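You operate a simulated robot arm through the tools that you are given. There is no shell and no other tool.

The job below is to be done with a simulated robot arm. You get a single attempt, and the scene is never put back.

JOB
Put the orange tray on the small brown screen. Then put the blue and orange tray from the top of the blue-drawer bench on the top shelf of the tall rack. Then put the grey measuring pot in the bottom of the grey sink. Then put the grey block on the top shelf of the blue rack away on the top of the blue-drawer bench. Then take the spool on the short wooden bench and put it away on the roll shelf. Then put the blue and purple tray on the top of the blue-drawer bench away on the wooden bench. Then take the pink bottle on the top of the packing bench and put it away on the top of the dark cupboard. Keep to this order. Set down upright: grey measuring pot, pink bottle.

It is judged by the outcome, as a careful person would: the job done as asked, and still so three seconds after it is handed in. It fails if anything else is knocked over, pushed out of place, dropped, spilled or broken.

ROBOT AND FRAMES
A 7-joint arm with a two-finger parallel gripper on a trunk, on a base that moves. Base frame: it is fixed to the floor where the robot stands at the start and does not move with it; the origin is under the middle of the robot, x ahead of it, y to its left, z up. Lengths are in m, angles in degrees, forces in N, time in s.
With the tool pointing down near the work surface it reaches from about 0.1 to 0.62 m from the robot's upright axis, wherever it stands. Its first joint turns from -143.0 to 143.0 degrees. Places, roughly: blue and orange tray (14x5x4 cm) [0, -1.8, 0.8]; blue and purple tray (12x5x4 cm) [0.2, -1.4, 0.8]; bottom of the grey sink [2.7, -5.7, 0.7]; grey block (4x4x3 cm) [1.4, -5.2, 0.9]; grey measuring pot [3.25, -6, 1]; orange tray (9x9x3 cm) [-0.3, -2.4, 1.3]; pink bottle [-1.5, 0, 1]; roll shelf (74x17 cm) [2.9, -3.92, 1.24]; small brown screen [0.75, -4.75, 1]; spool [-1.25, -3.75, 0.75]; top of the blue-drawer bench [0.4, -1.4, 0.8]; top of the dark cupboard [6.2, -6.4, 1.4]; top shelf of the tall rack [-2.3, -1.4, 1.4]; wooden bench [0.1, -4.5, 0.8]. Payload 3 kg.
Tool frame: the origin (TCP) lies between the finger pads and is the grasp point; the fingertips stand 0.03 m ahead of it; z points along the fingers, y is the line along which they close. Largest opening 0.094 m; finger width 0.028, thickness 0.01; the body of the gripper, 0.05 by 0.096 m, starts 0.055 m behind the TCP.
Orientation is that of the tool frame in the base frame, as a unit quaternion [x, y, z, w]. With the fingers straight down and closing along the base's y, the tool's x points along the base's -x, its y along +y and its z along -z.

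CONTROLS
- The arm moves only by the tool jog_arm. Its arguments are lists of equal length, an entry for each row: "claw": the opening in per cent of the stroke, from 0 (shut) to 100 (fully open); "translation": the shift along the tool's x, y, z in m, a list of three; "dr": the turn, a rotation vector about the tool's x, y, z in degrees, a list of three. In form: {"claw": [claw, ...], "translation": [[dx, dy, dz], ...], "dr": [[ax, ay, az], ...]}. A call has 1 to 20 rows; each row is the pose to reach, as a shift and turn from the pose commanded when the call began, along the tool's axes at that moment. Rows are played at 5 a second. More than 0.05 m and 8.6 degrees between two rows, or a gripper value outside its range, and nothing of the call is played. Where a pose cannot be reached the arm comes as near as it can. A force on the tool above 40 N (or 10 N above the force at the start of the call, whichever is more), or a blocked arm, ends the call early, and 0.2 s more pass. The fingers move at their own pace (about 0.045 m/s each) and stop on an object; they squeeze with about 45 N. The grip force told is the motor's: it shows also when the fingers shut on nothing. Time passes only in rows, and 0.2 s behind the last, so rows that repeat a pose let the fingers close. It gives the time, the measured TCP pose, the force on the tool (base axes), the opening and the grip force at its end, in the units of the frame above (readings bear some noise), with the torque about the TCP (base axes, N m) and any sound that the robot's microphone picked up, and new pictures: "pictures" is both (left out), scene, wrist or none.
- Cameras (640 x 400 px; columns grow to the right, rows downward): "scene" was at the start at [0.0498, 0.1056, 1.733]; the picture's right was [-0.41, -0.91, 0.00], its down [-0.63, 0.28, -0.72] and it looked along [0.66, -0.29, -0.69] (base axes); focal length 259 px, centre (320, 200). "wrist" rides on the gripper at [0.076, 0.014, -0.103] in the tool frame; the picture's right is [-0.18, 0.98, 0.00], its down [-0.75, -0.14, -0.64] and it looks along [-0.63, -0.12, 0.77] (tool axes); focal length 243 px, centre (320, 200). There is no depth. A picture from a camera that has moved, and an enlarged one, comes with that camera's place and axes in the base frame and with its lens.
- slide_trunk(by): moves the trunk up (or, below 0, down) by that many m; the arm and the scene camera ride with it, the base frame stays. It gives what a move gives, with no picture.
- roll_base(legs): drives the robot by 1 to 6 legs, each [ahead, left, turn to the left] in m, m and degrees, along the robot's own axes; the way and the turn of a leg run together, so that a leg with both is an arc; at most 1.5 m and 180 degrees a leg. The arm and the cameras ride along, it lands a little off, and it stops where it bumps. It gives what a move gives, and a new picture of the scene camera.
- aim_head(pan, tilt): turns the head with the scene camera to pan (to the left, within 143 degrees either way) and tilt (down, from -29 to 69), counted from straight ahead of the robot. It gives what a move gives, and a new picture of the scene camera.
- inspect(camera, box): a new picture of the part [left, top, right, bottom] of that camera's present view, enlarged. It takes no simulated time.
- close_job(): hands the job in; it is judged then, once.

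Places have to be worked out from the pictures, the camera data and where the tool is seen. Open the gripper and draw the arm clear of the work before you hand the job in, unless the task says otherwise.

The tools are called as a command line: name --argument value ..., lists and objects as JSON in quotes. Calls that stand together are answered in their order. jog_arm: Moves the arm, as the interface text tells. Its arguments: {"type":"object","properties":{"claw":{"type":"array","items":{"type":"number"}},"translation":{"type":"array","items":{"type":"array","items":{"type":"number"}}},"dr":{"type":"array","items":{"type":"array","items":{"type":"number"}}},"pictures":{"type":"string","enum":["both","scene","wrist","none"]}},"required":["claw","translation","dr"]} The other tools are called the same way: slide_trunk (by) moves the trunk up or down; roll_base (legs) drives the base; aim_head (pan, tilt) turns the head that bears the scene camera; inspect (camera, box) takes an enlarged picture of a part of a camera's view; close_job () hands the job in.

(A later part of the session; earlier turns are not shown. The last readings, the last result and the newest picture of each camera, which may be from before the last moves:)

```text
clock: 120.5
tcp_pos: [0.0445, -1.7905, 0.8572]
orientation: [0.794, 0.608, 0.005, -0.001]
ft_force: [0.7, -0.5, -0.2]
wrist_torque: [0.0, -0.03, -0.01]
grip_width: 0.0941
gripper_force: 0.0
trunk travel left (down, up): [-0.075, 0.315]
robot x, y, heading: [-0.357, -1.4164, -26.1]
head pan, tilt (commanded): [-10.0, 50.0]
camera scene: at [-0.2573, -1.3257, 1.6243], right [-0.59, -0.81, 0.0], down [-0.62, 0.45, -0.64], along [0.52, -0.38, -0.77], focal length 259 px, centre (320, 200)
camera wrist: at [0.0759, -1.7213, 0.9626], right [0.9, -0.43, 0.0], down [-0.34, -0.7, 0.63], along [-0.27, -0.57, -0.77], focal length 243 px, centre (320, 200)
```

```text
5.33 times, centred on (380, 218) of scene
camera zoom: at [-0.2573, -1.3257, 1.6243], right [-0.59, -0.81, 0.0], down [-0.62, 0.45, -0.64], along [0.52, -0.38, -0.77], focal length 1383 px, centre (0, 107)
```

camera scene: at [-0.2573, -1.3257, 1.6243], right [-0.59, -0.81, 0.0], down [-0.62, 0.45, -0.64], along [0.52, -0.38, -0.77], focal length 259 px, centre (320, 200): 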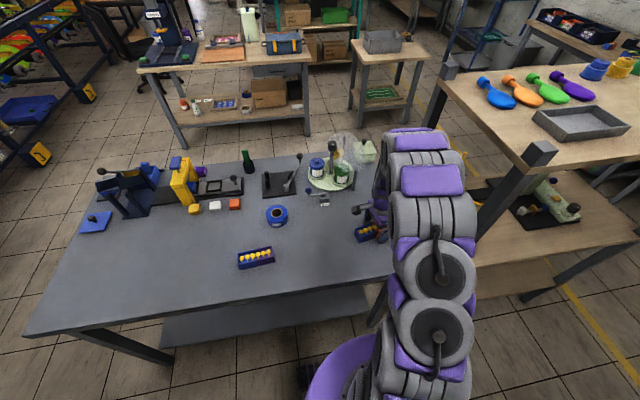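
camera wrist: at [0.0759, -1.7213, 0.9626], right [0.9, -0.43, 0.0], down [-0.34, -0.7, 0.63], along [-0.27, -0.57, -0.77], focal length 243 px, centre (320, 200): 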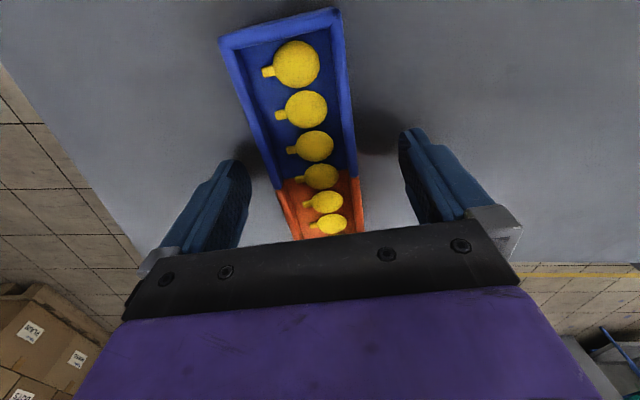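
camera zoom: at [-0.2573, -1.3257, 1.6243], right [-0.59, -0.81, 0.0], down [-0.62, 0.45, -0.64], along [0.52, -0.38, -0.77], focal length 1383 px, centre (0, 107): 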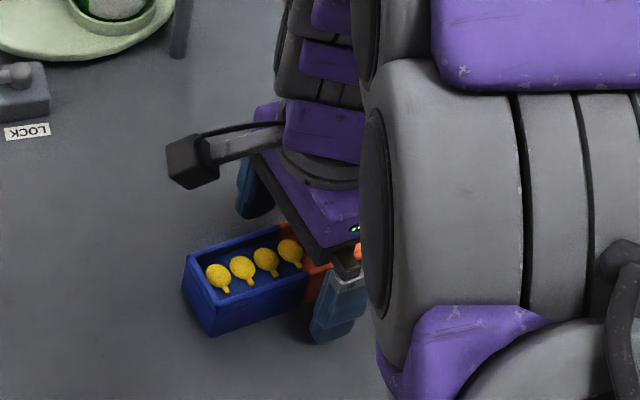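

The fingers straddle the tray with small clearance to the bench. I'll go down 8 mm more and close.

jog_arm --claw '[100, 100, 60, 20, 0, 0, 0]' --translation '[[0, 0, 0.004], [0, 0, 0.008], [0, 0, 0.008], [0, 0, 0.008], [0, 0, 0.008], [0, 0, 0.008], [0, 0, 0.008]]' --dr '[[0, 0, 0], [0, 0, 0], [0, 0, 0], [0, 0, 0], [0, 0, 0], [0, 0, 0], [0, 0, 0]]' --pictures "wrist"

```text
clock: 121.6
tcp_pos: [0.0409, -1.7891, 0.8501]
orientation: [0.794, 0.608, 0.003, -0.003]
ft_force: [-18.7, -1.5, 21.1]
wrist_torque: [-0.14, 1.31, 0.06]
grip_width: 0.0646
gripper_force: 9.3
trunk travel left (down, up): [-0.075, 0.315]
robot x, y, heading: [-0.359, -1.4156, -26.1]
head pan, tilt (commanded): [-10.0, 50.0]
stopped in row 5: the force on the tool passed its limit at 42 N (the readings are from after the stop); the commanded pose is now the measured one
camera wrist: at [0.0725, -1.721, 0.9548], right [0.9, -0.43, 0.0], down [-0.33, -0.7, 0.64], along [-0.28, -0.57, -0.77], focal length 243 px, centre (320, 200)
```

wrist: 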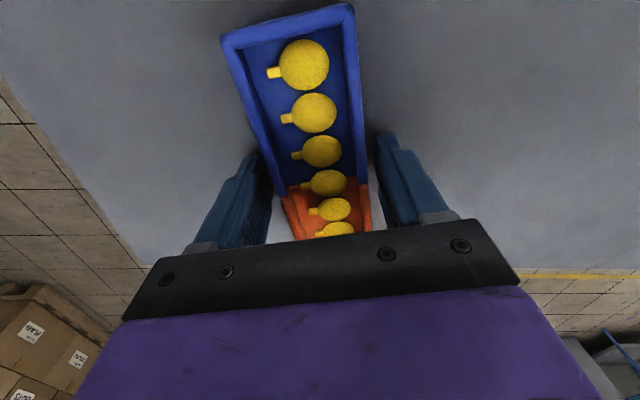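

A fingertip touched the bench (surface ≈0.82). I'll raise 6 mm and close again.

jog_arm --claw '[70, 70, 40, 0, 0, 0]' --translation '[[0, 0, -0.004], [0, 0, -0.007], [0, 0, -0.007], [0, 0, -0.007], [0, 0, -0.007], [0, 0, -0.007]]' --dr '[[0, 0, 0], [0, 0, 0], [0, 0, 0], [0, 0, 0], [0, 0, 0], [0, 0, 0]]' --pictures "wrist"

```text
clock: 123.0
tcp_pos: [0.0443, -1.7902, 0.857]
orientation: [0.794, 0.608, 0.003, -0.002]
ft_force: [0.1, 0.8, 0.1]
wrist_torque: [-0.02, -0.01, 0.0]
grip_width: 0.0486
gripper_force: 44.7
trunk travel left (down, up): [-0.075, 0.315]
robot x, y, heading: [-0.3606, -1.4132, -26.2]
head pan, tilt (commanded): [-10.0, 50.0]
camera wrist: at [0.0751, -1.721, 0.9604], right [0.9, -0.43, 0.0], down [-0.34, -0.7, 0.63], along [-0.28, -0.57, -0.77], focal length 243 px, centre (320, 200)
```

wrist: 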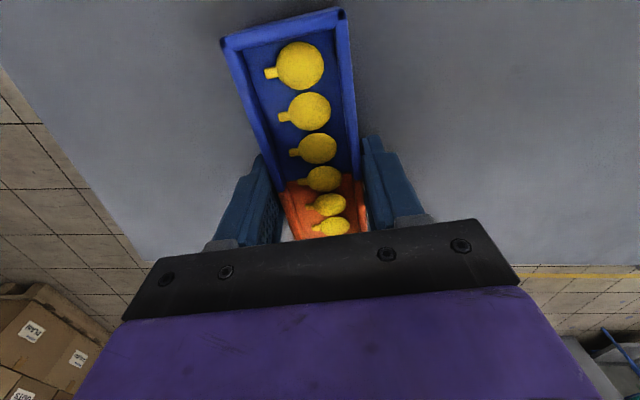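

Gripped at 48.6 mm with 45 N. I'll lift slowly and check.

jog_arm --claw '[0, 0, 0, 0, 0, 0, 0]' --translation '[[0, 0, -0.01], [0, 0, -0.03], [0, 0, -0.06], [0, 0, -0.1], [0, 0, -0.14], [0, 0, -0.18], [0, 0, -0.22]]' --dr '[[0, 0, 0], [0, 0, 0], [0, 0, 0], [0, 0, 0], [0, 0, 0], [0, 0, 0], [0, 0, 0]]' --pictures "both"

```text
clock: 124.6
tcp_pos: [0.04, -1.7913, 1.0792]
orientation: [0.794, 0.608, 0.004, -0.002]
ft_force: [-0.6, -1.2, 0.2]
wrist_torque: [0.01, 0.0, -0.04]
grip_width: 0.0488
gripper_force: 44.6
trunk travel left (down, up): [-0.075, 0.315]
robot x, y, heading: [-0.3588, -1.4188, -26.3]
head pan, tilt (commanded): [-10.0, 50.0]
camera scene: at [-0.2589, -1.3242, 1.6243], right [-0.59, -0.81, 0.0], down [-0.62, 0.45, -0.64], along [0.52, -0.38, -0.77], focal length 259 px, centre (320, 200)
camera wrist: at [0.0724, -1.7224, 1.184], right [0.9, -0.43, 0.0], down [-0.34, -0.7, 0.64], along [-0.28, -0.57, -0.77], focal length 243 px, centre (320, 200)
```

scene: 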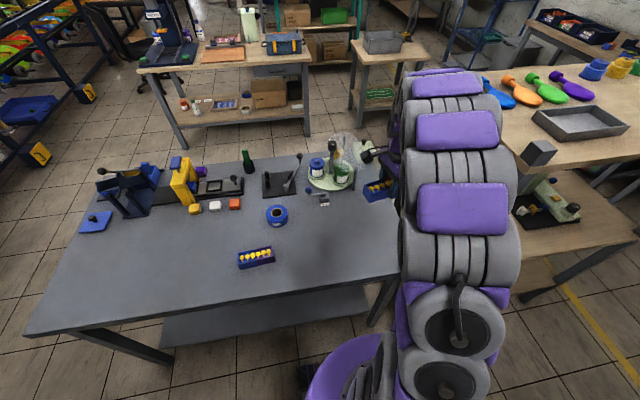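
wrist: 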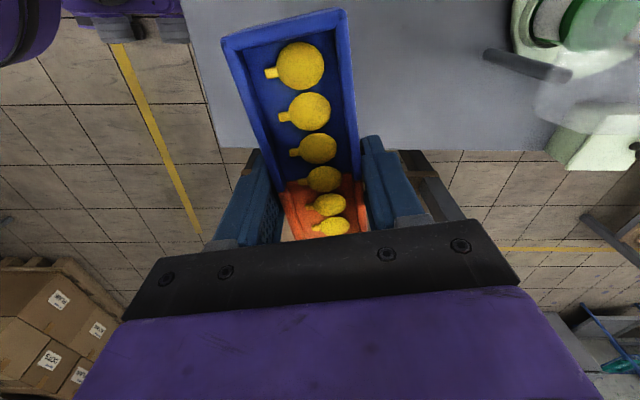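

The tray is securely lifted. I'll retract the arm, back into the aisle and turn around to face the tall rack.

jog_arm --claw '[0, 0, 0, 0, 0, 0, 0]' --translation '[[0.013, -0.025, -0.01], [0.027, -0.051, -0.02], [0.04, -0.076, -0.03], [0.053, -0.102, -0.04], [0.067, -0.127, -0.05], [0.08, -0.153, -0.06], [0.0933, -0.178, -0.06]]' --dr '[[0, 0, 0], [0, 0, 0], [0, 0, 0], [0, 0, 0], [0, 0, 0], [0, 0, 0], [0, 0, 0]]' --pictures "wrist"

roll_base --legs '[[-0.3, 0, 0], [0, 0, 179]]'

aim_head --pan 30 --tilt 15

```text
clock: 126.2
tcp_pos: [-0.1042, -1.6559, 1.1378]
orientation: [0.794, 0.608, 0.003, -0.001]
ft_force: [-0.4, -0.3, 0.3]
wrist_torque: [0.01, -0.02, 0.01]
grip_width: 0.0489
gripper_force: 44.9
trunk travel left (down, up): [-0.075, 0.315]
robot x, y, heading: [-0.3588, -1.4166, -26.3]
head pan, tilt (commanded): [-10.0, 50.0]
camera wrist: at [-0.0726, -1.5861, 1.2401], right [0.9, -0.43, 0.0], down [-0.34, -0.7, 0.64], along [-0.28, -0.57, -0.77], focal length 243 px, centre (320, 200)
```

wrist: 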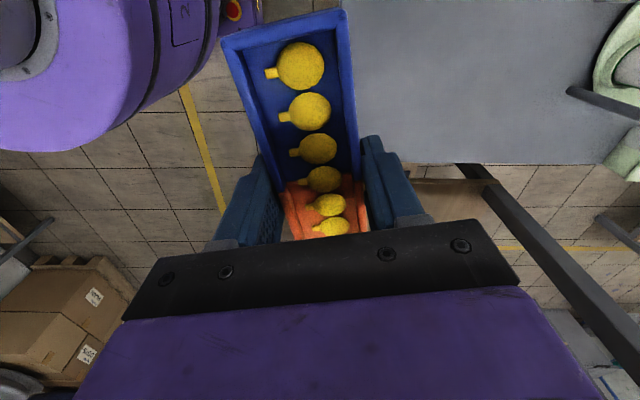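

```text
clock: 135.4
tcp_pos: [-0.8644, -1.0184, 1.1356]
orientation: [-0.573, 0.82, -0.002, -0.004]
ft_force: [0.3, 0.4, -0.4]
wrist_torque: [0.0, -0.04, 0.0]
grip_width: 0.0488
gripper_force: 45.1
trunk travel left (down, up): [-0.075, 0.315]
robot x, y, heading: [-0.6318, -1.2812, 148.9]
head pan, tilt (commanded): [-10.0, 50.0]
camera scene: at [-0.7374, -1.3648, 1.6243], right [0.66, 0.75, 0.0], down [0.58, -0.5, -0.64], along [-0.48, 0.42, -0.77], focal length 259 px, centre (320, 200)
```

scene: 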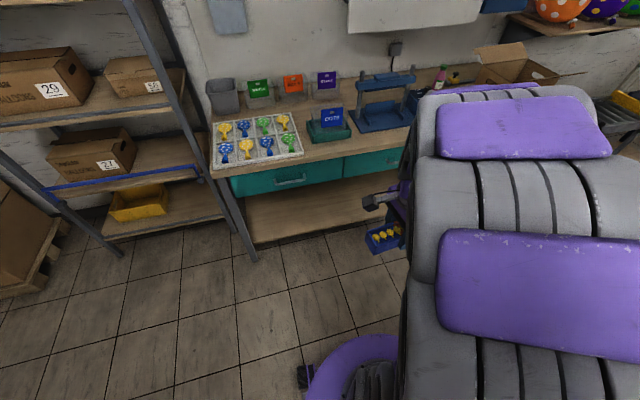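

```text
clock: 136.5
tcp_pos: [-0.8645, -1.0172, 1.1351]
orientation: [-0.573, 0.82, -0.002, -0.004]
ft_force: [-0.3, -0.2, -1.3]
wrist_torque: [0.01, -0.02, 0.0]
grip_width: 0.049
gripper_force: 45.2
trunk travel left (down, up): [-0.075, 0.315]
robot x, y, heading: [-0.6311, -1.2818, 148.9]
head pan, tilt (commanded): [30.0, 15.0]
camera scene: at [-0.7728, -1.4135, 1.6779], right [0.02, 1.0, 0.0], down [0.26, -0.01, -0.97], along [-0.97, 0.02, -0.26], focal length 259 px, centre (320, 200)
```

scene: 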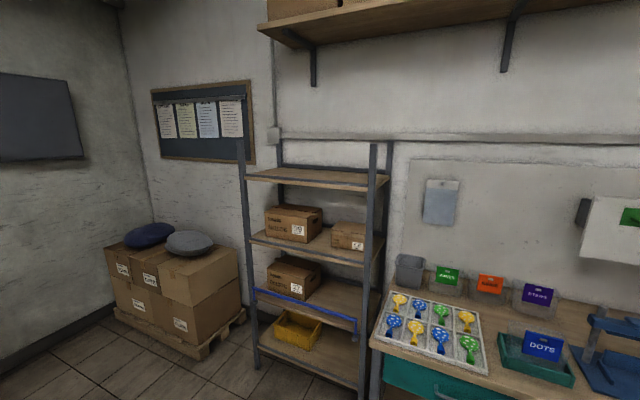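

The top shelf of the tall rack is empty. I'll zoom in to measure its front edge and height.

inspect --camera "scene" --box '[225, 125, 425, 250]'

inspect --camera "scene" --box '[225, 250, 425, 400]'

```text
3.20 times, centred on (325, 188) of scene
camera zoom: at [-0.7728, -1.4135, 1.6779], right [0.02, 1.0, 0.0], down [0.26, -0.01, -0.97], along [-0.97, 0.02, -0.26], focal length 830 px, centre (304, 240)
```

zoom: 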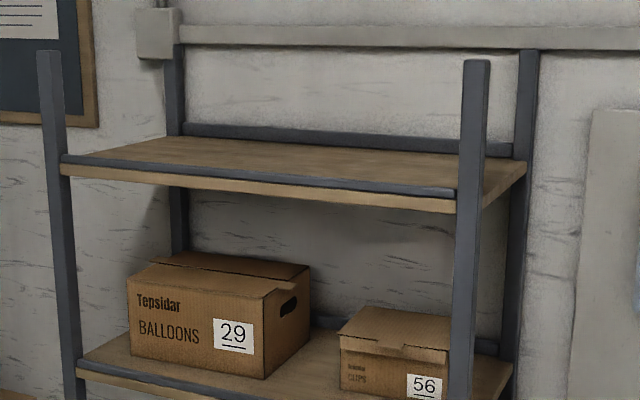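

```text
2.67 times, centred on (325, 325) of scene
camera zoom: at [-0.7728, -1.4135, 1.6779], right [0.02, 1.0, 0.0], down [0.26, -0.01, -0.97], along [-0.97, 0.02, -0.26], focal length 691 px, centre (307, -133)
```

zoom: 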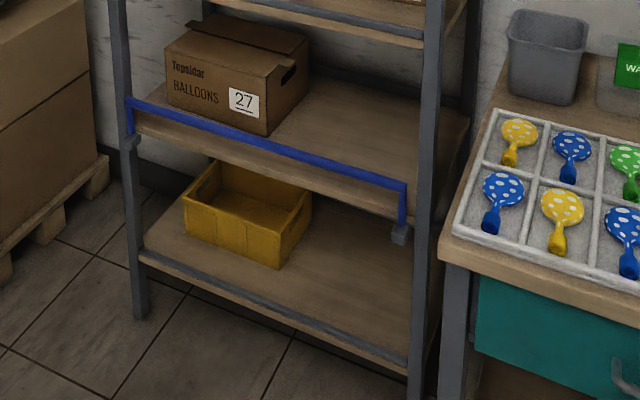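

The shelf is at about z≈1.40 with a small front lip (~1.416). I'll raise the trunk fully and drive to stand in front of the tall rack.

slide_trunk --by 0.31

roll_base --legs '[[0, 0, 5], [0, 0.85, 0], [0.65, 0, 0]]'

aim_head --pan 10 --tilt 30

```text
clock: 139.6
tcp_pos: [-0.8639, -1.0187, 1.4447]
orientation: [-0.573, 0.82, -0.002, -0.003]
ft_force: [0.1, -0.6, -1.2]
wrist_torque: [0.0, 0.01, 0.03]
grip_width: 0.0489
gripper_force: 44.9
trunk travel left (down, up): [-0.385, 0.005]
robot x, y, heading: [-0.6321, -1.2787, 149.0]
head pan, tilt (commanded): [30.0, 15.0]
```

```text
clock: 147.9
tcp_pos: [-1.8481, -1.4933, 1.4456]
orientation: [-0.6, 0.8, -0.002, -0.004]
ft_force: [-0.1, 0.1, -0.6]
wrist_torque: [0.0, 0.0, -0.03]
grip_width: 0.0489
gripper_force: 45.0
trunk travel left (down, up): [-0.385, 0.005]
robot x, y, heading: [-1.5967, -1.7409, 152.9]
head pan, tilt (commanded): [30.0, 15.0]
camera scene: at [-1.7298, -1.8818, 1.9881], right [-0.05, 1.0, 0.0], down [0.26, 0.01, -0.97], along [-0.96, -0.05, -0.26], focal length 259 px, centre (320, 200)
```

scene: 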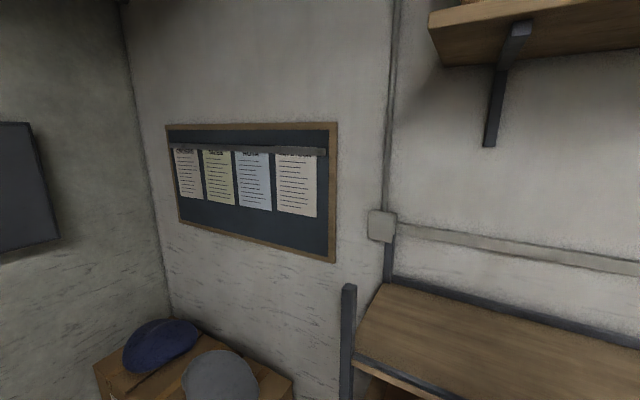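

```text
clock: 148.7
tcp_pos: [-1.8467, -1.4953, 1.4454]
orientation: [-0.6, 0.8, -0.002, -0.003]
ft_force: [0.2, 0.4, -0.2]
wrist_torque: [0.01, -0.01, -0.03]
grip_width: 0.0488
gripper_force: 45.4
trunk travel left (down, up): [-0.385, 0.005]
robot x, y, heading: [-1.5964, -1.7385, 152.7]
head pan, tilt (commanded): [10.0, 30.0]
camera scene: at [-1.7229, -1.8519, 1.9638], right [0.3, 0.96, 0.0], down [0.48, -0.15, -0.87], along [-0.83, 0.26, -0.5], focal length 259 px, centre (320, 200)
```

scene: 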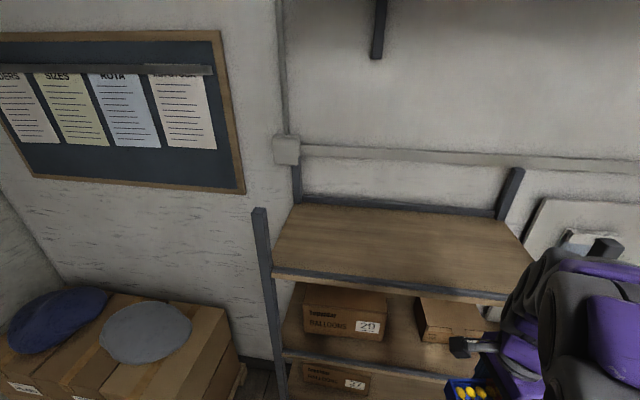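

The shelf front edge is about 0.58 m ahead and 0.4 m deep. I'll raise the tray by 7 cm so it clears the lip, then move in.

jog_arm --claw '[0, 0, 0, 0]' --translation '[[0, 0, -0.02], [0, 0, -0.04], [0, 0, -0.06], [0, 0, -0.08]]' --dr '[[0, 0, 0], [0, 0, 0], [0, 0, 0], [0, 0, 0]]' --pictures "none"

roll_base --legs '[[0, 0.08, 1.5], [0.18, 0, 0]]'

aim_head --pan -10 --tilt 45

```text
clock: 149.7
tcp_pos: [-1.8464, -1.4957, 1.5261]
orientation: [-0.601, 0.799, -0.002, -0.003]
ft_force: [1.1, -0.3, -0.8]
wrist_torque: [-0.03, 0.01, 0.0]
grip_width: 0.049
gripper_force: 45.1
trunk travel left (down, up): [-0.385, 0.005]
robot x, y, heading: [-1.601, -1.7391, 152.8]
head pan, tilt (commanded): [10.0, 30.0]
```

```text
clock: 151.8
tcp_pos: [-2.022, -1.4415, 1.5207]
orientation: [-0.608, 0.794, -0.01, -0.02]
ft_force: [1.4, -0.9, -3.2]
wrist_torque: [0.08, 0.04, 0.0]
grip_width: 0.049
gripper_force: 44.8
trunk travel left (down, up): [-0.385, 0.005]
robot x, y, heading: [-1.7913, -1.7217, 154.1]
head pan, tilt (commanded): [10.0, 30.0]
camera scene: at [-1.8802, -1.7734, 1.9681], right [0.27, 0.96, -0.04], down [0.47, -0.17, -0.87], along [-0.84, 0.22, -0.49], focal length 259 px, centre (320, 200)
```

scene: 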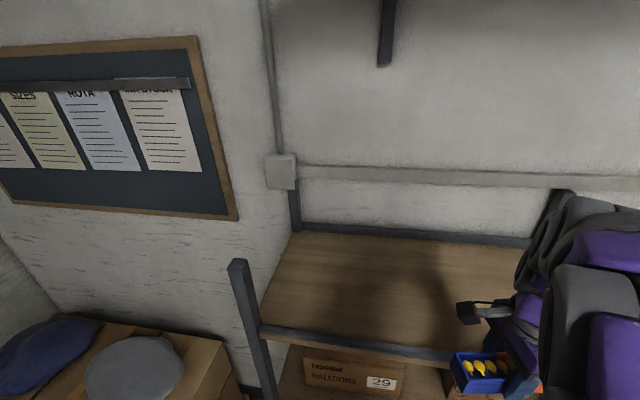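

```text
clock: 152.7
tcp_pos: [-2.0252, -1.448, 1.5224]
orientation: [-0.607, 0.794, -0.009, -0.016]
ft_force: [-1.6, -1.4, -1.1]
wrist_torque: [0.15, -0.06, -0.01]
grip_width: 0.0488
gripper_force: 45.7
trunk travel left (down, up): [-0.385, 0.005]
robot x, y, heading: [-1.7828, -1.7162, 154.1]
head pan, tilt (commanded): [-10.0, 45.0]
camera scene: at [-1.8653, -1.7631, 1.9438], right [0.59, 0.81, -0.03], down [0.56, -0.43, -0.7], along [-0.58, 0.4, -0.71], focal length 259 px, centre (320, 200)
```

scene: 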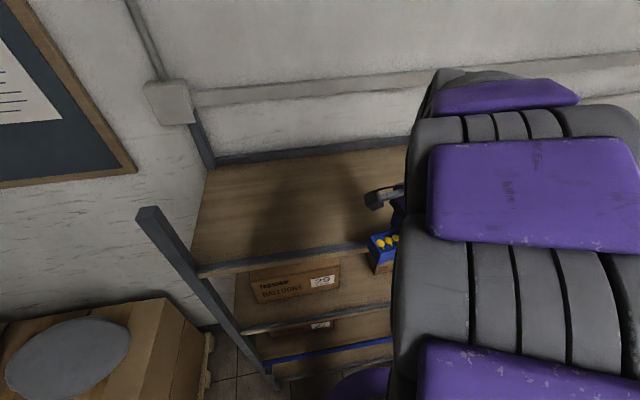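

The readings show the robot leaning about 2° to its right. I'll check whether that is a settling sway before continuing.

jog_arm --claw '[0, 0, 0, 0, 0]' --translation '[[0, 0, 0], [0, 0, 0], [0, 0, 0], [0, 0, 0], [0, 0, 0]]' --dr '[[0, 0, 0], [0, 0, 0], [0, 0, 0], [0, 0, 0], [0, 0, 0]]' --pictures "both"

aim_head --pan 20 --tilt 69

```text
clock: 153.9
tcp_pos: [-2.0566, -1.5154, 1.529]
orientation: [-0.61, 0.793, 0.002, 0.003]
ft_force: [-1.0, -0.5, -0.2]
wrist_torque: [-0.04, -0.04, 0.0]
grip_width: 0.0489
gripper_force: 44.6
trunk travel left (down, up): [-0.385, 0.005]
robot x, y, heading: [-1.7918, -1.7281, 154.1]
head pan, tilt (commanded): [-10.0, 45.0]
camera scene: at [-1.8901, -1.8167, 1.9415], right [0.59, 0.81, 0.0], down [0.57, -0.42, -0.71], along [-0.57, 0.41, -0.71], focal length 259 px, centre (320, 200)
camera wrist: at [-2.0909, -1.5857, 1.6314], right [-0.9, 0.43, 0.0], down [0.33, 0.69, 0.65], along [0.28, 0.58, -0.76], focal length 243 px, centre (320, 200)
```

scene: 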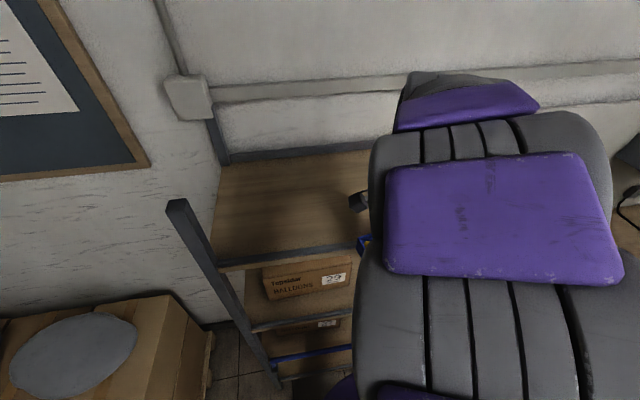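
wrist: 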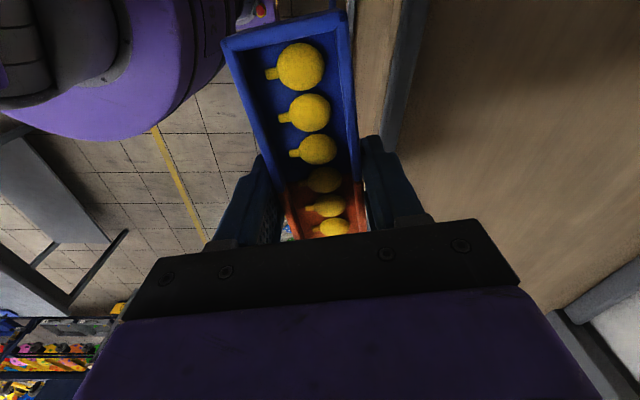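

```text
clock: 154.8
tcp_pos: [-2.0612, -1.5246, 1.5278]
orientation: [-0.609, 0.793, 0.004, 0.006]
ft_force: [-1.0, -0.6, 0.2]
wrist_torque: [-0.06, -0.03, 0.02]
grip_width: 0.0489
gripper_force: 44.9
trunk travel left (down, up): [-0.385, 0.005]
robot x, y, heading: [-1.793, -1.7317, 154.2]
head pan, tilt (commanded): [20.0, 68.8]
camera scene: at [-1.8879, -1.8753, 1.9113], right [0.1, 0.99, 0.01], down [0.93, -0.09, -0.36], along [-0.36, 0.04, -0.93], focal length 259 px, centre (320, 200)
```

scene: 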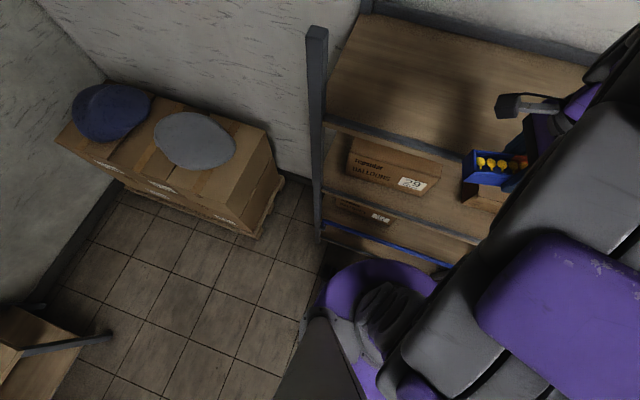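

The robot is only swaying on its base with the trunk raised. I'll wait a few seconds for it to settle.

jog_arm --claw '[0, 0, 0, 0, 0, 0, 0, 0, 0, 0, 0, 0, 0, 0, 0]' --translation '[[0, 0, 0], [0, 0, 0], [0, 0, 0], [0, 0, 0], [0, 0, 0], [0, 0, 0], [0, 0, 0], [0, 0, 0], [0, 0, 0], [0, 0, 0], [0, 0, 0], [0, 0, 0], [0, 0, 0], [0, 0, 0], [0, 0, 0]]' --dr '[[0, 0, 0], [0, 0, 0], [0, 0, 0], [0, 0, 0], [0, 0, 0], [0, 0, 0], [0, 0, 0], [0, 0, 0], [0, 0, 0], [0, 0, 0], [0, 0, 0], [0, 0, 0], [0, 0, 0], [0, 0, 0], [0, 0, 0]]' --pictures "none"

aim_head --pan 5 --tilt 50

```text
clock: 158.2
tcp_pos: [-2.0268, -1.4516, 1.5235]
orientation: [-0.605, 0.796, -0.009, -0.014]
ft_force: [0.1, -1.4, -1.3]
wrist_torque: [0.07, 0.0, -0.01]
grip_width: 0.0487
gripper_force: 45.2
trunk travel left (down, up): [-0.385, 0.005]
robot x, y, heading: [-1.7835, -1.7136, 154.2]
head pan, tilt (commanded): [20.0, 68.8]
stopped in row 15: the arm was blocked; the commanded pose is now the measured one
```

```text
clock: 159.0
tcp_pos: [-2.0238, -1.4462, 1.5215]
orientation: [-0.605, 0.796, -0.009, -0.016]
ft_force: [0.1, 0.3, -1.5]
wrist_torque: [-0.01, 0.01, 0.01]
grip_width: 0.0487
gripper_force: 44.8
trunk travel left (down, up): [-0.385, 0.005]
robot x, y, heading: [-1.7863, -1.7134, 154.0]
head pan, tilt (commanded): [5.0, 50.0]
camera scene: at [-1.8778, -1.7964, 1.9364], right [0.36, 0.93, -0.02], down [0.71, -0.28, -0.64], along [-0.6, 0.22, -0.77], focal length 259 px, centre (320, 200)
```

scene: 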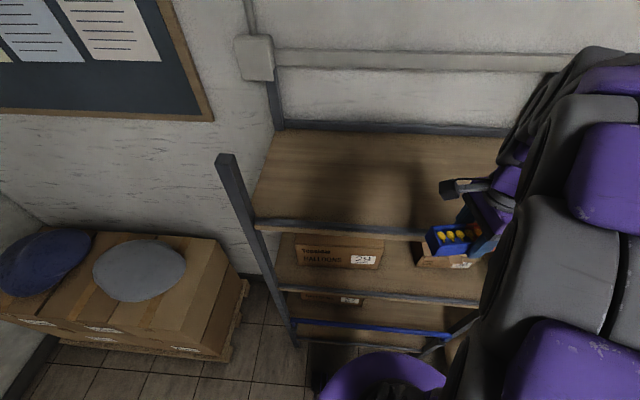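

The robot keeps rocking, so its base is probably touching the rack at 0.40 m. I'll back off 7 cm and check that it stands still.

roll_base --legs '[[-0.07, 0, 0]]'

jog_arm --claw '[0, 0, 0, 0, 0]' --translation '[[0, 0, 0], [0, 0, 0], [0, 0, 0], [0, 0, 0], [0, 0, 0]]' --dr '[[0, 0, 0], [0, 0, 0], [0, 0, 0], [0, 0, 0], [0, 0, 0]]' --pictures "none"

jog_arm --claw '[0, 0, 0, 0, 0]' --translation '[[0, 0, 0], [0, 0, 0], [0, 0, 0], [0, 0, 0], [0, 0, 0]]' --dr '[[0, 0, 0], [0, 0, 0], [0, 0, 0], [0, 0, 0], [0, 0, 0]]' --pictures "none"

```text
clock: 160.1
tcp_pos: [-1.9642, -1.4885, 1.5237]
orientation: [-0.606, 0.795, -0.006, -0.013]
ft_force: [0.6, -0.6, -1.6]
wrist_torque: [0.05, 0.03, -0.02]
grip_width: 0.049
gripper_force: 45.7
trunk travel left (down, up): [-0.385, 0.005]
robot x, y, heading: [-1.7227, -1.7473, 154.1]
head pan, tilt (commanded): [5.0, 50.0]
camera scene: at [-1.8143, -1.8285, 1.9366], right [0.36, 0.93, -0.02], down [0.71, -0.28, -0.64], along [-0.61, 0.22, -0.77], focal length 259 px, centre (320, 200)
```

scene: 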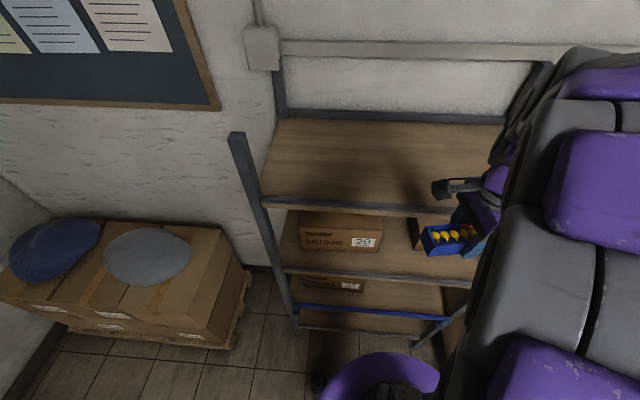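

```text
clock: 161.5
tcp_pos: [-1.9786, -1.5198, 1.5267]
orientation: [-0.607, 0.795, -0.001, -0.003]
ft_force: [0.7, 0.0, -0.1]
wrist_torque: [-0.05, -0.01, 0.02]
grip_width: 0.0491
gripper_force: 45.4
trunk travel left (down, up): [-0.385, 0.005]
robot x, y, heading: [-1.7223, -1.7503, 154.4]
head pan, tilt (commanded): [5.0, 50.0]
stopped in row 5: the arm was blocked; the commanded pose is now the measured one
```

```text
clock: 162.7
tcp_pos: [-1.9706, -1.5023, 1.5251]
orientation: [-0.607, 0.795, -0.004, -0.01]
ft_force: [0.7, 1.1, -1.3]
wrist_torque: [-0.07, 0.07, 0.02]
grip_width: 0.0489
gripper_force: 44.7
trunk travel left (down, up): [-0.385, 0.005]
robot x, y, heading: [-1.7232, -1.7493, 154.5]
head pan, tilt (commanded): [5.0, 50.0]
```

The sway seems to be decaying. I'll wait a little longer and read again.

jog_arm --claw '[0, 0, 0]' --translation '[[0, 0, 0], [0, 0, 0], [0, 0, 0]]' --dr '[[0, 0, 0], [0, 0, 0], [0, 0, 0]]' --pictures "none"

jog_arm --claw '[0, 0, 0]' --translation '[[0, 0, 0], [0, 0, 0], [0, 0, 0]]' --dr '[[0, 0, 0], [0, 0, 0], [0, 0, 0]]' --pictures "none"

jog_arm --claw '[0, 0, 0]' --translation '[[0, 0, 0], [0, 0, 0], [0, 0, 0]]' --dr '[[0, 0, 0], [0, 0, 0], [0, 0, 0]]' --pictures "none"

```text
clock: 163.5
tcp_pos: [-1.9729, -1.5052, 1.5249]
orientation: [-0.606, 0.796, -0.003, -0.008]
ft_force: [-0.3, -0.1, -1.9]
wrist_torque: [0.02, 0.0, -0.01]
grip_width: 0.0489
gripper_force: 44.7
trunk travel left (down, up): [-0.385, 0.005]
robot x, y, heading: [-1.7254, -1.7507, 154.4]
head pan, tilt (commanded): [5.0, 50.0]
```

```text
clock: 164.3
tcp_pos: [-1.9753, -1.5159, 1.5259]
orientation: [-0.607, 0.795, -0.002, -0.005]
ft_force: [-0.4, 0.1, -0.7]
wrist_torque: [0.01, 0.0, 0.05]
grip_width: 0.0488
gripper_force: 44.7
trunk travel left (down, up): [-0.385, 0.005]
robot x, y, heading: [-1.7225, -1.7491, 154.1]
head pan, tilt (commanded): [5.0, 50.0]
```

```text
clock: 165.1
tcp_pos: [-1.9814, -1.5231, 1.5256]
orientation: [-0.606, 0.795, -0.002, -0.002]
ft_force: [0.1, -0.1, -0.3]
wrist_torque: [-0.01, -0.03, 0.04]
grip_width: 0.0489
gripper_force: 45.1
trunk travel left (down, up): [-0.385, 0.005]
robot x, y, heading: [-1.7248, -1.7513, 154.3]
head pan, tilt (commanded): [5.0, 50.0]
```

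jog_arm --claw '[0, 0, 0, 0, 0]' --translation '[[0, 0, 0], [0, 0, 0], [0, 0, 0], [0, 0, 0], [0, 0, 0]]' --dr '[[0, 0, 0], [0, 0, 0], [0, 0, 0], [0, 0, 0], [0, 0, 0]]' --pictures "none"

jog_arm --claw '[0, 0, 0, 0, 0]' --translation '[[0, 0, 0], [0, 0, 0], [0, 0, 0], [0, 0, 0], [0, 0, 0]]' --dr '[[0, 0, 0], [0, 0, 0], [0, 0, 0], [0, 0, 0], [0, 0, 0]]' --pictures "both"

```text
clock: 166.3
tcp_pos: [-1.9756, -1.5132, 1.5262]
orientation: [-0.607, 0.795, -0.002, -0.006]
ft_force: [0.2, -0.2, -0.6]
wrist_torque: [-0.01, 0.0, 0.0]
grip_width: 0.0491
gripper_force: 45.5
trunk travel left (down, up): [-0.385, 0.005]
robot x, y, heading: [-1.7227, -1.7513, 154.4]
head pan, tilt (commanded): [5.0, 50.0]
```

```text
clock: 167.5
tcp_pos: [-1.9782, -1.5162, 1.526]
orientation: [-0.606, 0.795, -0.002, -0.005]
ft_force: [-0.2, 0.2, -1.0]
wrist_torque: [0.03, 0.02, 0.03]
grip_width: 0.0486
gripper_force: 45.2
trunk travel left (down, up): [-0.385, 0.005]
robot x, y, heading: [-1.725, -1.7495, 154.4]
head pan, tilt (commanded): [5.0, 50.0]
camera scene: at [-1.8301, -1.8613, 1.9345], right [0.36, 0.93, 0.0], down [0.72, -0.27, -0.64], along [-0.6, 0.23, -0.77], focal length 259 px, centre (320, 200)
camera wrist: at [-2.0117, -1.5852, 1.6309], right [-0.9, 0.44, 0.0], down [0.34, 0.7, 0.63], along [0.28, 0.57, -0.77], focal length 243 px, centre (320, 200)
```

scene: 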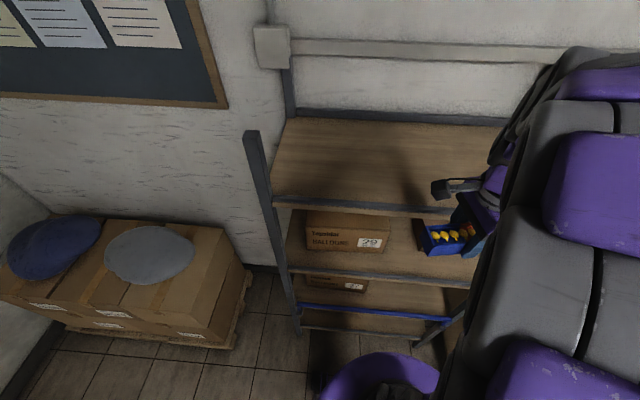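
wrist: 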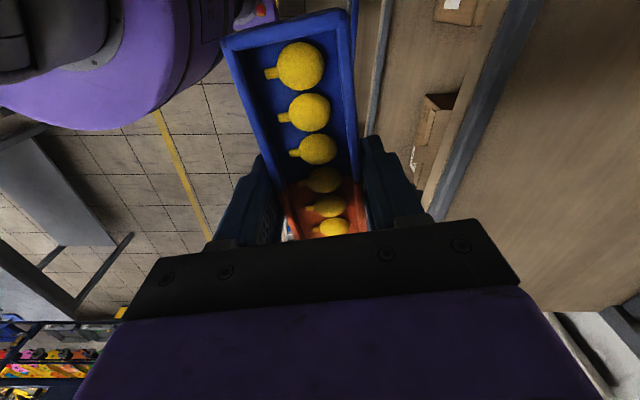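

The sway has settled. I'll extend the arm over the shelf while turning the tray ~10° to align with the shelf.

jog_arm --claw '[0, 0, 0, 0, 0, 0, 0, 0, 0]' --translation '[[-0.005, 0.028, 0], [-0.01, 0.056, 0], [-0.016, 0.083, 0], [-0.021, 0.111, 0], [-0.026, 0.139, 0], [-0.031, 0.167, 0], [-0.036, 0.194, 0], [-0.041, 0.222, 0], [-0.046, 0.2495, 0]]' --dr '[[0, 0, 1.2], [0, 0, 2.4], [0, 0, 3.6], [0, 0, 4.8], [0, 0, 6], [0, 0, 7.2], [0, 0, 8.4], [0, 0, 9.6], [0, 0, 10.5]]' --pictures "both"

```text
clock: 169.5
tcp_pos: [-2.2071, -1.4052, 1.5287]
orientation: [-0.532, 0.847, -0.003, -0.005]
ft_force: [0.0, 0.5, -1.8]
wrist_torque: [-0.03, -0.02, -0.02]
grip_width: 0.0493
gripper_force: 44.8
trunk travel left (down, up): [-0.385, 0.005]
robot x, y, heading: [-1.7259, -1.7502, 154.0]
head pan, tilt (commanded): [5.0, 50.0]
camera scene: at [-1.8357, -1.8599, 1.9342], right [0.36, 0.93, 0.0], down [0.72, -0.27, -0.64], along [-0.6, 0.23, -0.77], focal length 259 px, centre (320, 200)
camera wrist: at [-2.2537, -1.468, 1.6343], right [-0.8, 0.59, 0.0], down [0.46, 0.62, 0.63], along [0.38, 0.51, -0.77], focal length 243 px, centre (320, 200)
```

scene: 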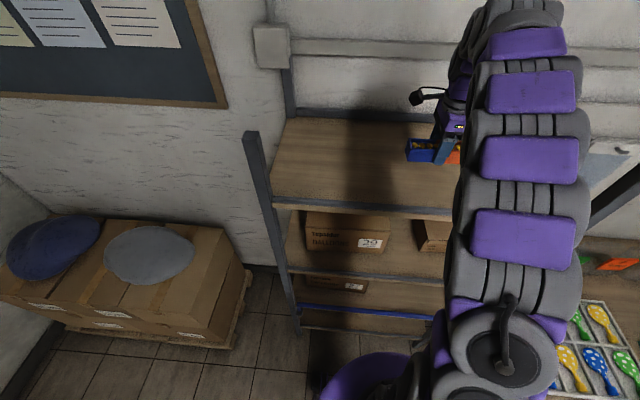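
wrist: 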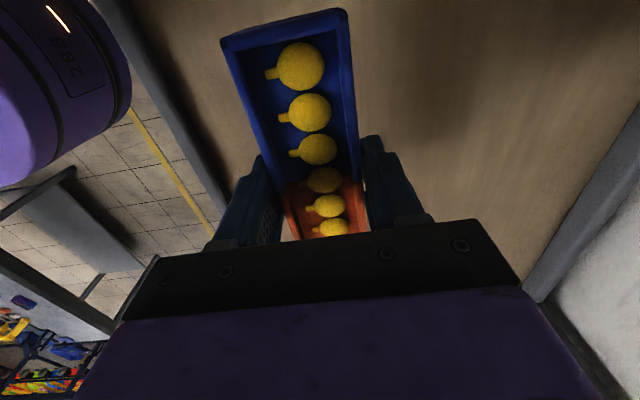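

The tray is over the shelf, about 11 cm inside the front edge. I'll lower it, finishing in small steps until contact.

jog_arm --claw '[0, 0, 0, 0, 0]' --translation '[[0, 0, 0.015], [0, 0, 0.03], [0, 0, 0.045], [0, 0, 0.06], [0, 0, 0.07]]' --dr '[[0, 0, 0], [0, 0, 0], [0, 0, 0], [0, 0, 0], [0, 0, 0]]' --pictures "both"

inspect --camera "scene" --box '[370, 100, 490, 200]'

```text
clock: 170.7
tcp_pos: [-2.2069, -1.4073, 1.4567]
orientation: [-0.531, 0.847, -0.001, -0.005]
ft_force: [0.2, -0.2, -1.0]
wrist_torque: [-0.01, 0.03, 0.0]
grip_width: 0.0489
gripper_force: 44.9
trunk travel left (down, up): [-0.385, 0.005]
robot x, y, heading: [-1.7246, -1.7548, 154.4]
head pan, tilt (commanded): [5.0, 50.0]
camera scene: at [-1.8336, -1.8621, 1.9342], right [0.36, 0.93, 0.0], down [0.72, -0.27, -0.64], along [-0.6, 0.23, -0.77], focal length 259 px, centre (320, 200)
camera wrist: at [-2.2528, -1.4703, 1.5614], right [-0.81, 0.59, 0.0], down [0.46, 0.62, 0.63], along [0.38, 0.51, -0.77], focal length 243 px, centre (320, 200)
```

scene: 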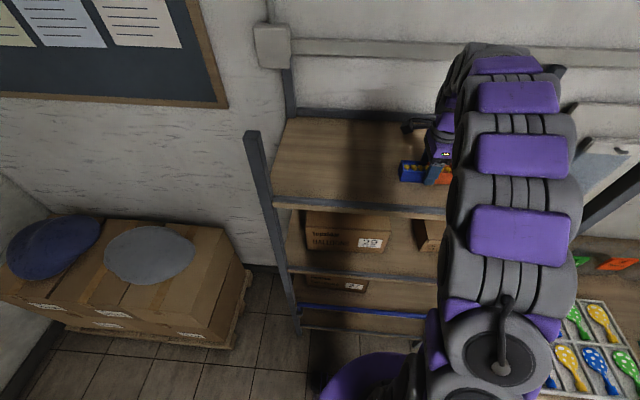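
wrist: 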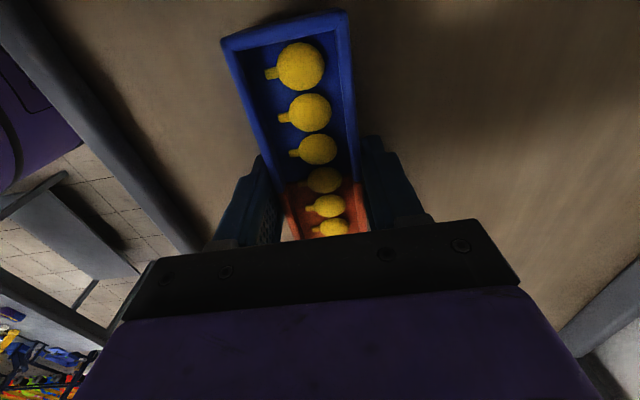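

```text
4.00 times, centred on (430, 150) of scene
camera zoom: at [-1.8336, -1.8621, 1.9342], right [0.36, 0.93, 0.0], down [0.72, -0.27, -0.64], along [-0.6, 0.23, -0.77], focal length 1037 px, centre (-120, 400)
```

zoom: 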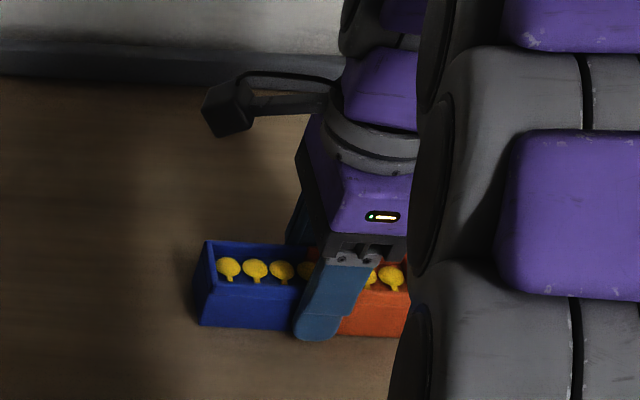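

Nearly on the shelf. Finer steps down until the force rises.

jog_arm --claw '[0, 0, 0, 0, 0]' --translation '[[0, 0, 0.003], [0, 0, 0.006], [0, 0, 0.009], [0, 0, 0.012], [0, 0, 0.014]]' --dr '[[0, 0, 0], [0, 0, 0], [0, 0, 0], [0, 0, 0], [0, 0, 0]]' --pictures "none"

```text
clock: 171.4
tcp_pos: [-2.2082, -1.4068, 1.4533]
orientation: [-0.532, 0.847, 0.005, -0.006]
ft_force: [1.3, -1.6, 13.0]
wrist_torque: [-0.47, -0.24, 0.03]
grip_width: 0.0488
gripper_force: 45.0
trunk travel left (down, up): [-0.385, 0.005]
robot x, y, heading: [-1.7268, -1.7513, 154.4]
head pan, tilt (commanded): [5.0, 50.0]
stopped in row 3: the force on the tool passed its limit at 41 N (the readings are from after the stop); the commanded pose is now the measured one
```

Contact: the tray touches the shelf (surface ≈1.415). I'll ease the pressure slightly and open the fingers.

jog_arm --claw '[0, 40, 55, 70, 80, 80]' --translation '[[0, 0, 0], [0, 0, 0], [0, 0, 0], [0, 0, 0], [0, 0, 0], [0, 0, 0]]' --dr '[[0, 0, 0], [0, 0, 0], [0, 0, 0], [0, 0, 0], [0, 0, 0], [0, 0, 0]]' --pictures "both"

inspect --camera "scene" --box '[370, 100, 490, 200]'

```text
clock: 172.8
tcp_pos: [-2.2082, -1.4069, 1.452]
orientation: [-0.532, 0.847, 0.003, -0.006]
ft_force: [0.0, -0.1, -0.3]
wrist_torque: [-0.01, 0.03, -0.01]
grip_width: 0.0754
gripper_force: 0.1
trunk travel left (down, up): [-0.385, 0.005]
robot x, y, heading: [-1.7258, -1.7512, 154.0]
head pan, tilt (commanded): [5.0, 50.0]
camera scene: at [-1.8337, -1.8619, 1.9343], right [0.36, 0.93, 0.0], down [0.72, -0.27, -0.64], along [-0.6, 0.23, -0.77], focal length 259 px, centre (320, 200)
camera wrist: at [-2.2532, -1.4687, 1.5567], right [-0.81, 0.59, 0.01], down [0.46, 0.62, 0.64], along [0.37, 0.52, -0.77], focal length 243 px, centre (320, 200)
```

scene: 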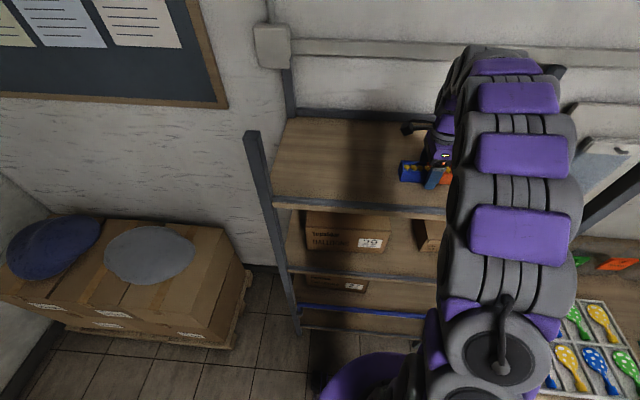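
wrist: 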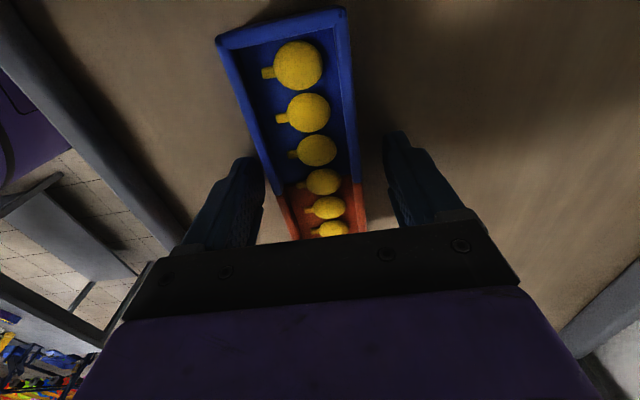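

```text
4.00 times, centred on (430, 150) of scene
camera zoom: at [-1.8337, -1.8619, 1.9343], right [0.36, 0.93, 0.0], down [0.72, -0.27, -0.64], along [-0.6, 0.23, -0.77], focal length 1037 px, centre (-120, 400)
```

zoom: 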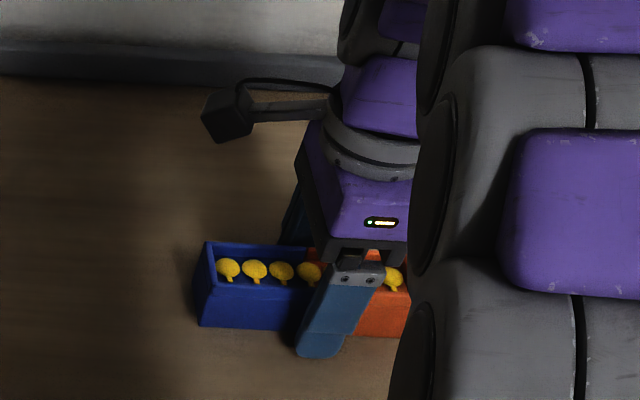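

The tray stands on the shelf. I'll lift straight up, retract clear of the rack, and turn the tool back to neutral.

jog_arm --claw '[80, 80, 80, 80, 80, 80, 80, 80, 80, 80, 80, 80, 80, 80, 80, 80, 80]' --translation '[[0, 0, -0.01], [0, 0, -0.03], [0, 0, -0.055], [0, 0, -0.08], [0, -0.03, -0.08], [0, -0.06, -0.08], [0, -0.09, -0.08], [0, -0.12, -0.08], [0, -0.15, -0.08], [0, -0.18, -0.08], [0, -0.21, -0.08], [0, -0.24, -0.08], [0, -0.24, -0.08], [0, -0.24, -0.08], [0, -0.24, -0.08], [0, -0.24, -0.08], [0, -0.24, -0.08]]' --dr '[[0, 0, 0], [0, 0, 0], [0, 0, 0], [0, 0, 0], [0, 0, 0], [0, 0, 0], [0, 0, -8], [0, 0, -16], [0, 0, -24], [0, 0, -32], [0, 0, -40], [0, 0, -48], [0, 0, -56], [0, 0, -64], [0, 0, -72], [0, 0, -80], [0, 0, -88]]' --pictures "both"

inspect --camera "scene" --box '[260, 90, 500, 240]'

```text
clock: 176.4
tcp_pos: [-1.9894, -1.5105, 1.529]
orientation: [0.971, -0.239, -0.006, 0.001]
ft_force: [0.0, 0.2, 0.8]
wrist_torque: [-0.01, -0.01, -0.03]
grip_width: 0.0752
gripper_force: 0.1
trunk travel left (down, up): [-0.385, 0.005]
robot x, y, heading: [-1.7231, -1.754, 153.9]
head pan, tilt (commanded): [5.0, 50.0]
camera scene: at [-1.8309, -1.8631, 1.9344], right [0.36, 0.93, 0.0], down [0.72, -0.27, -0.64], along [-0.6, 0.23, -0.77], focal length 259 px, centre (320, 200)
camera wrist: at [-1.9285, -1.5585, 1.6318], right [-0.62, -0.79, 0.01], down [-0.59, 0.48, 0.65], along [-0.51, 0.4, -0.76], focal length 243 px, centre (320, 200)
```

scene: 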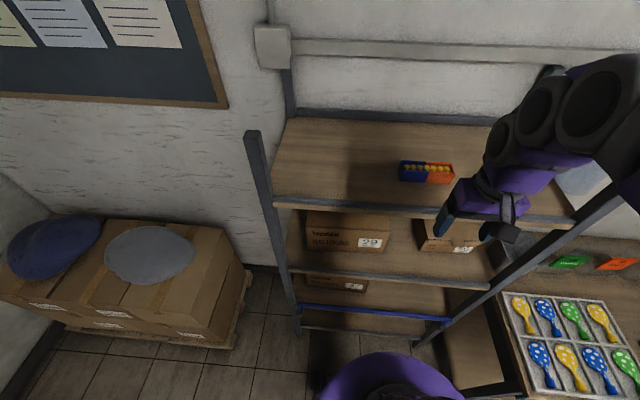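
wrist: 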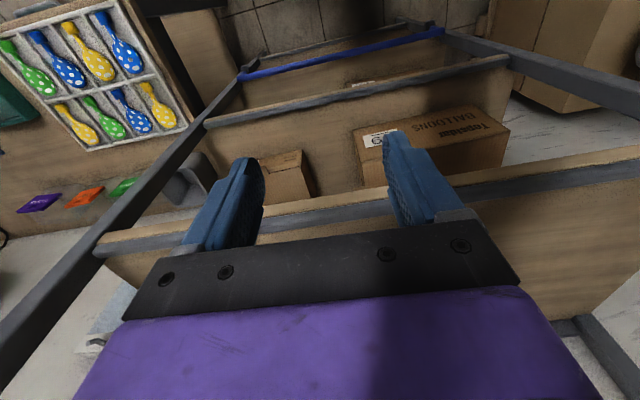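

```text
2.67 times, centred on (380, 165) of scene
camera zoom: at [-1.8309, -1.8631, 1.9344], right [0.36, 0.93, 0.0], down [0.72, -0.27, -0.64], along [-0.6, 0.23, -0.77], focal length 691 px, centre (160, 293)
```

zoom: 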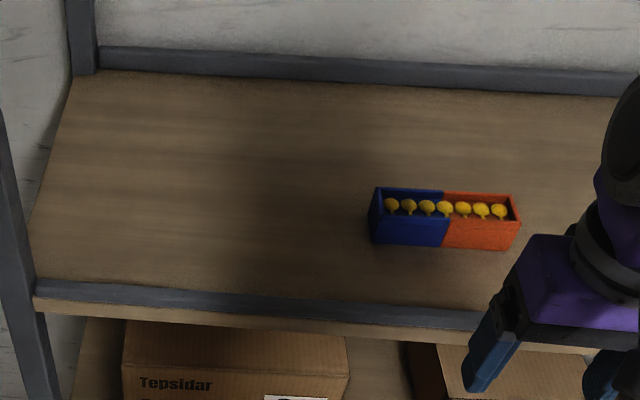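

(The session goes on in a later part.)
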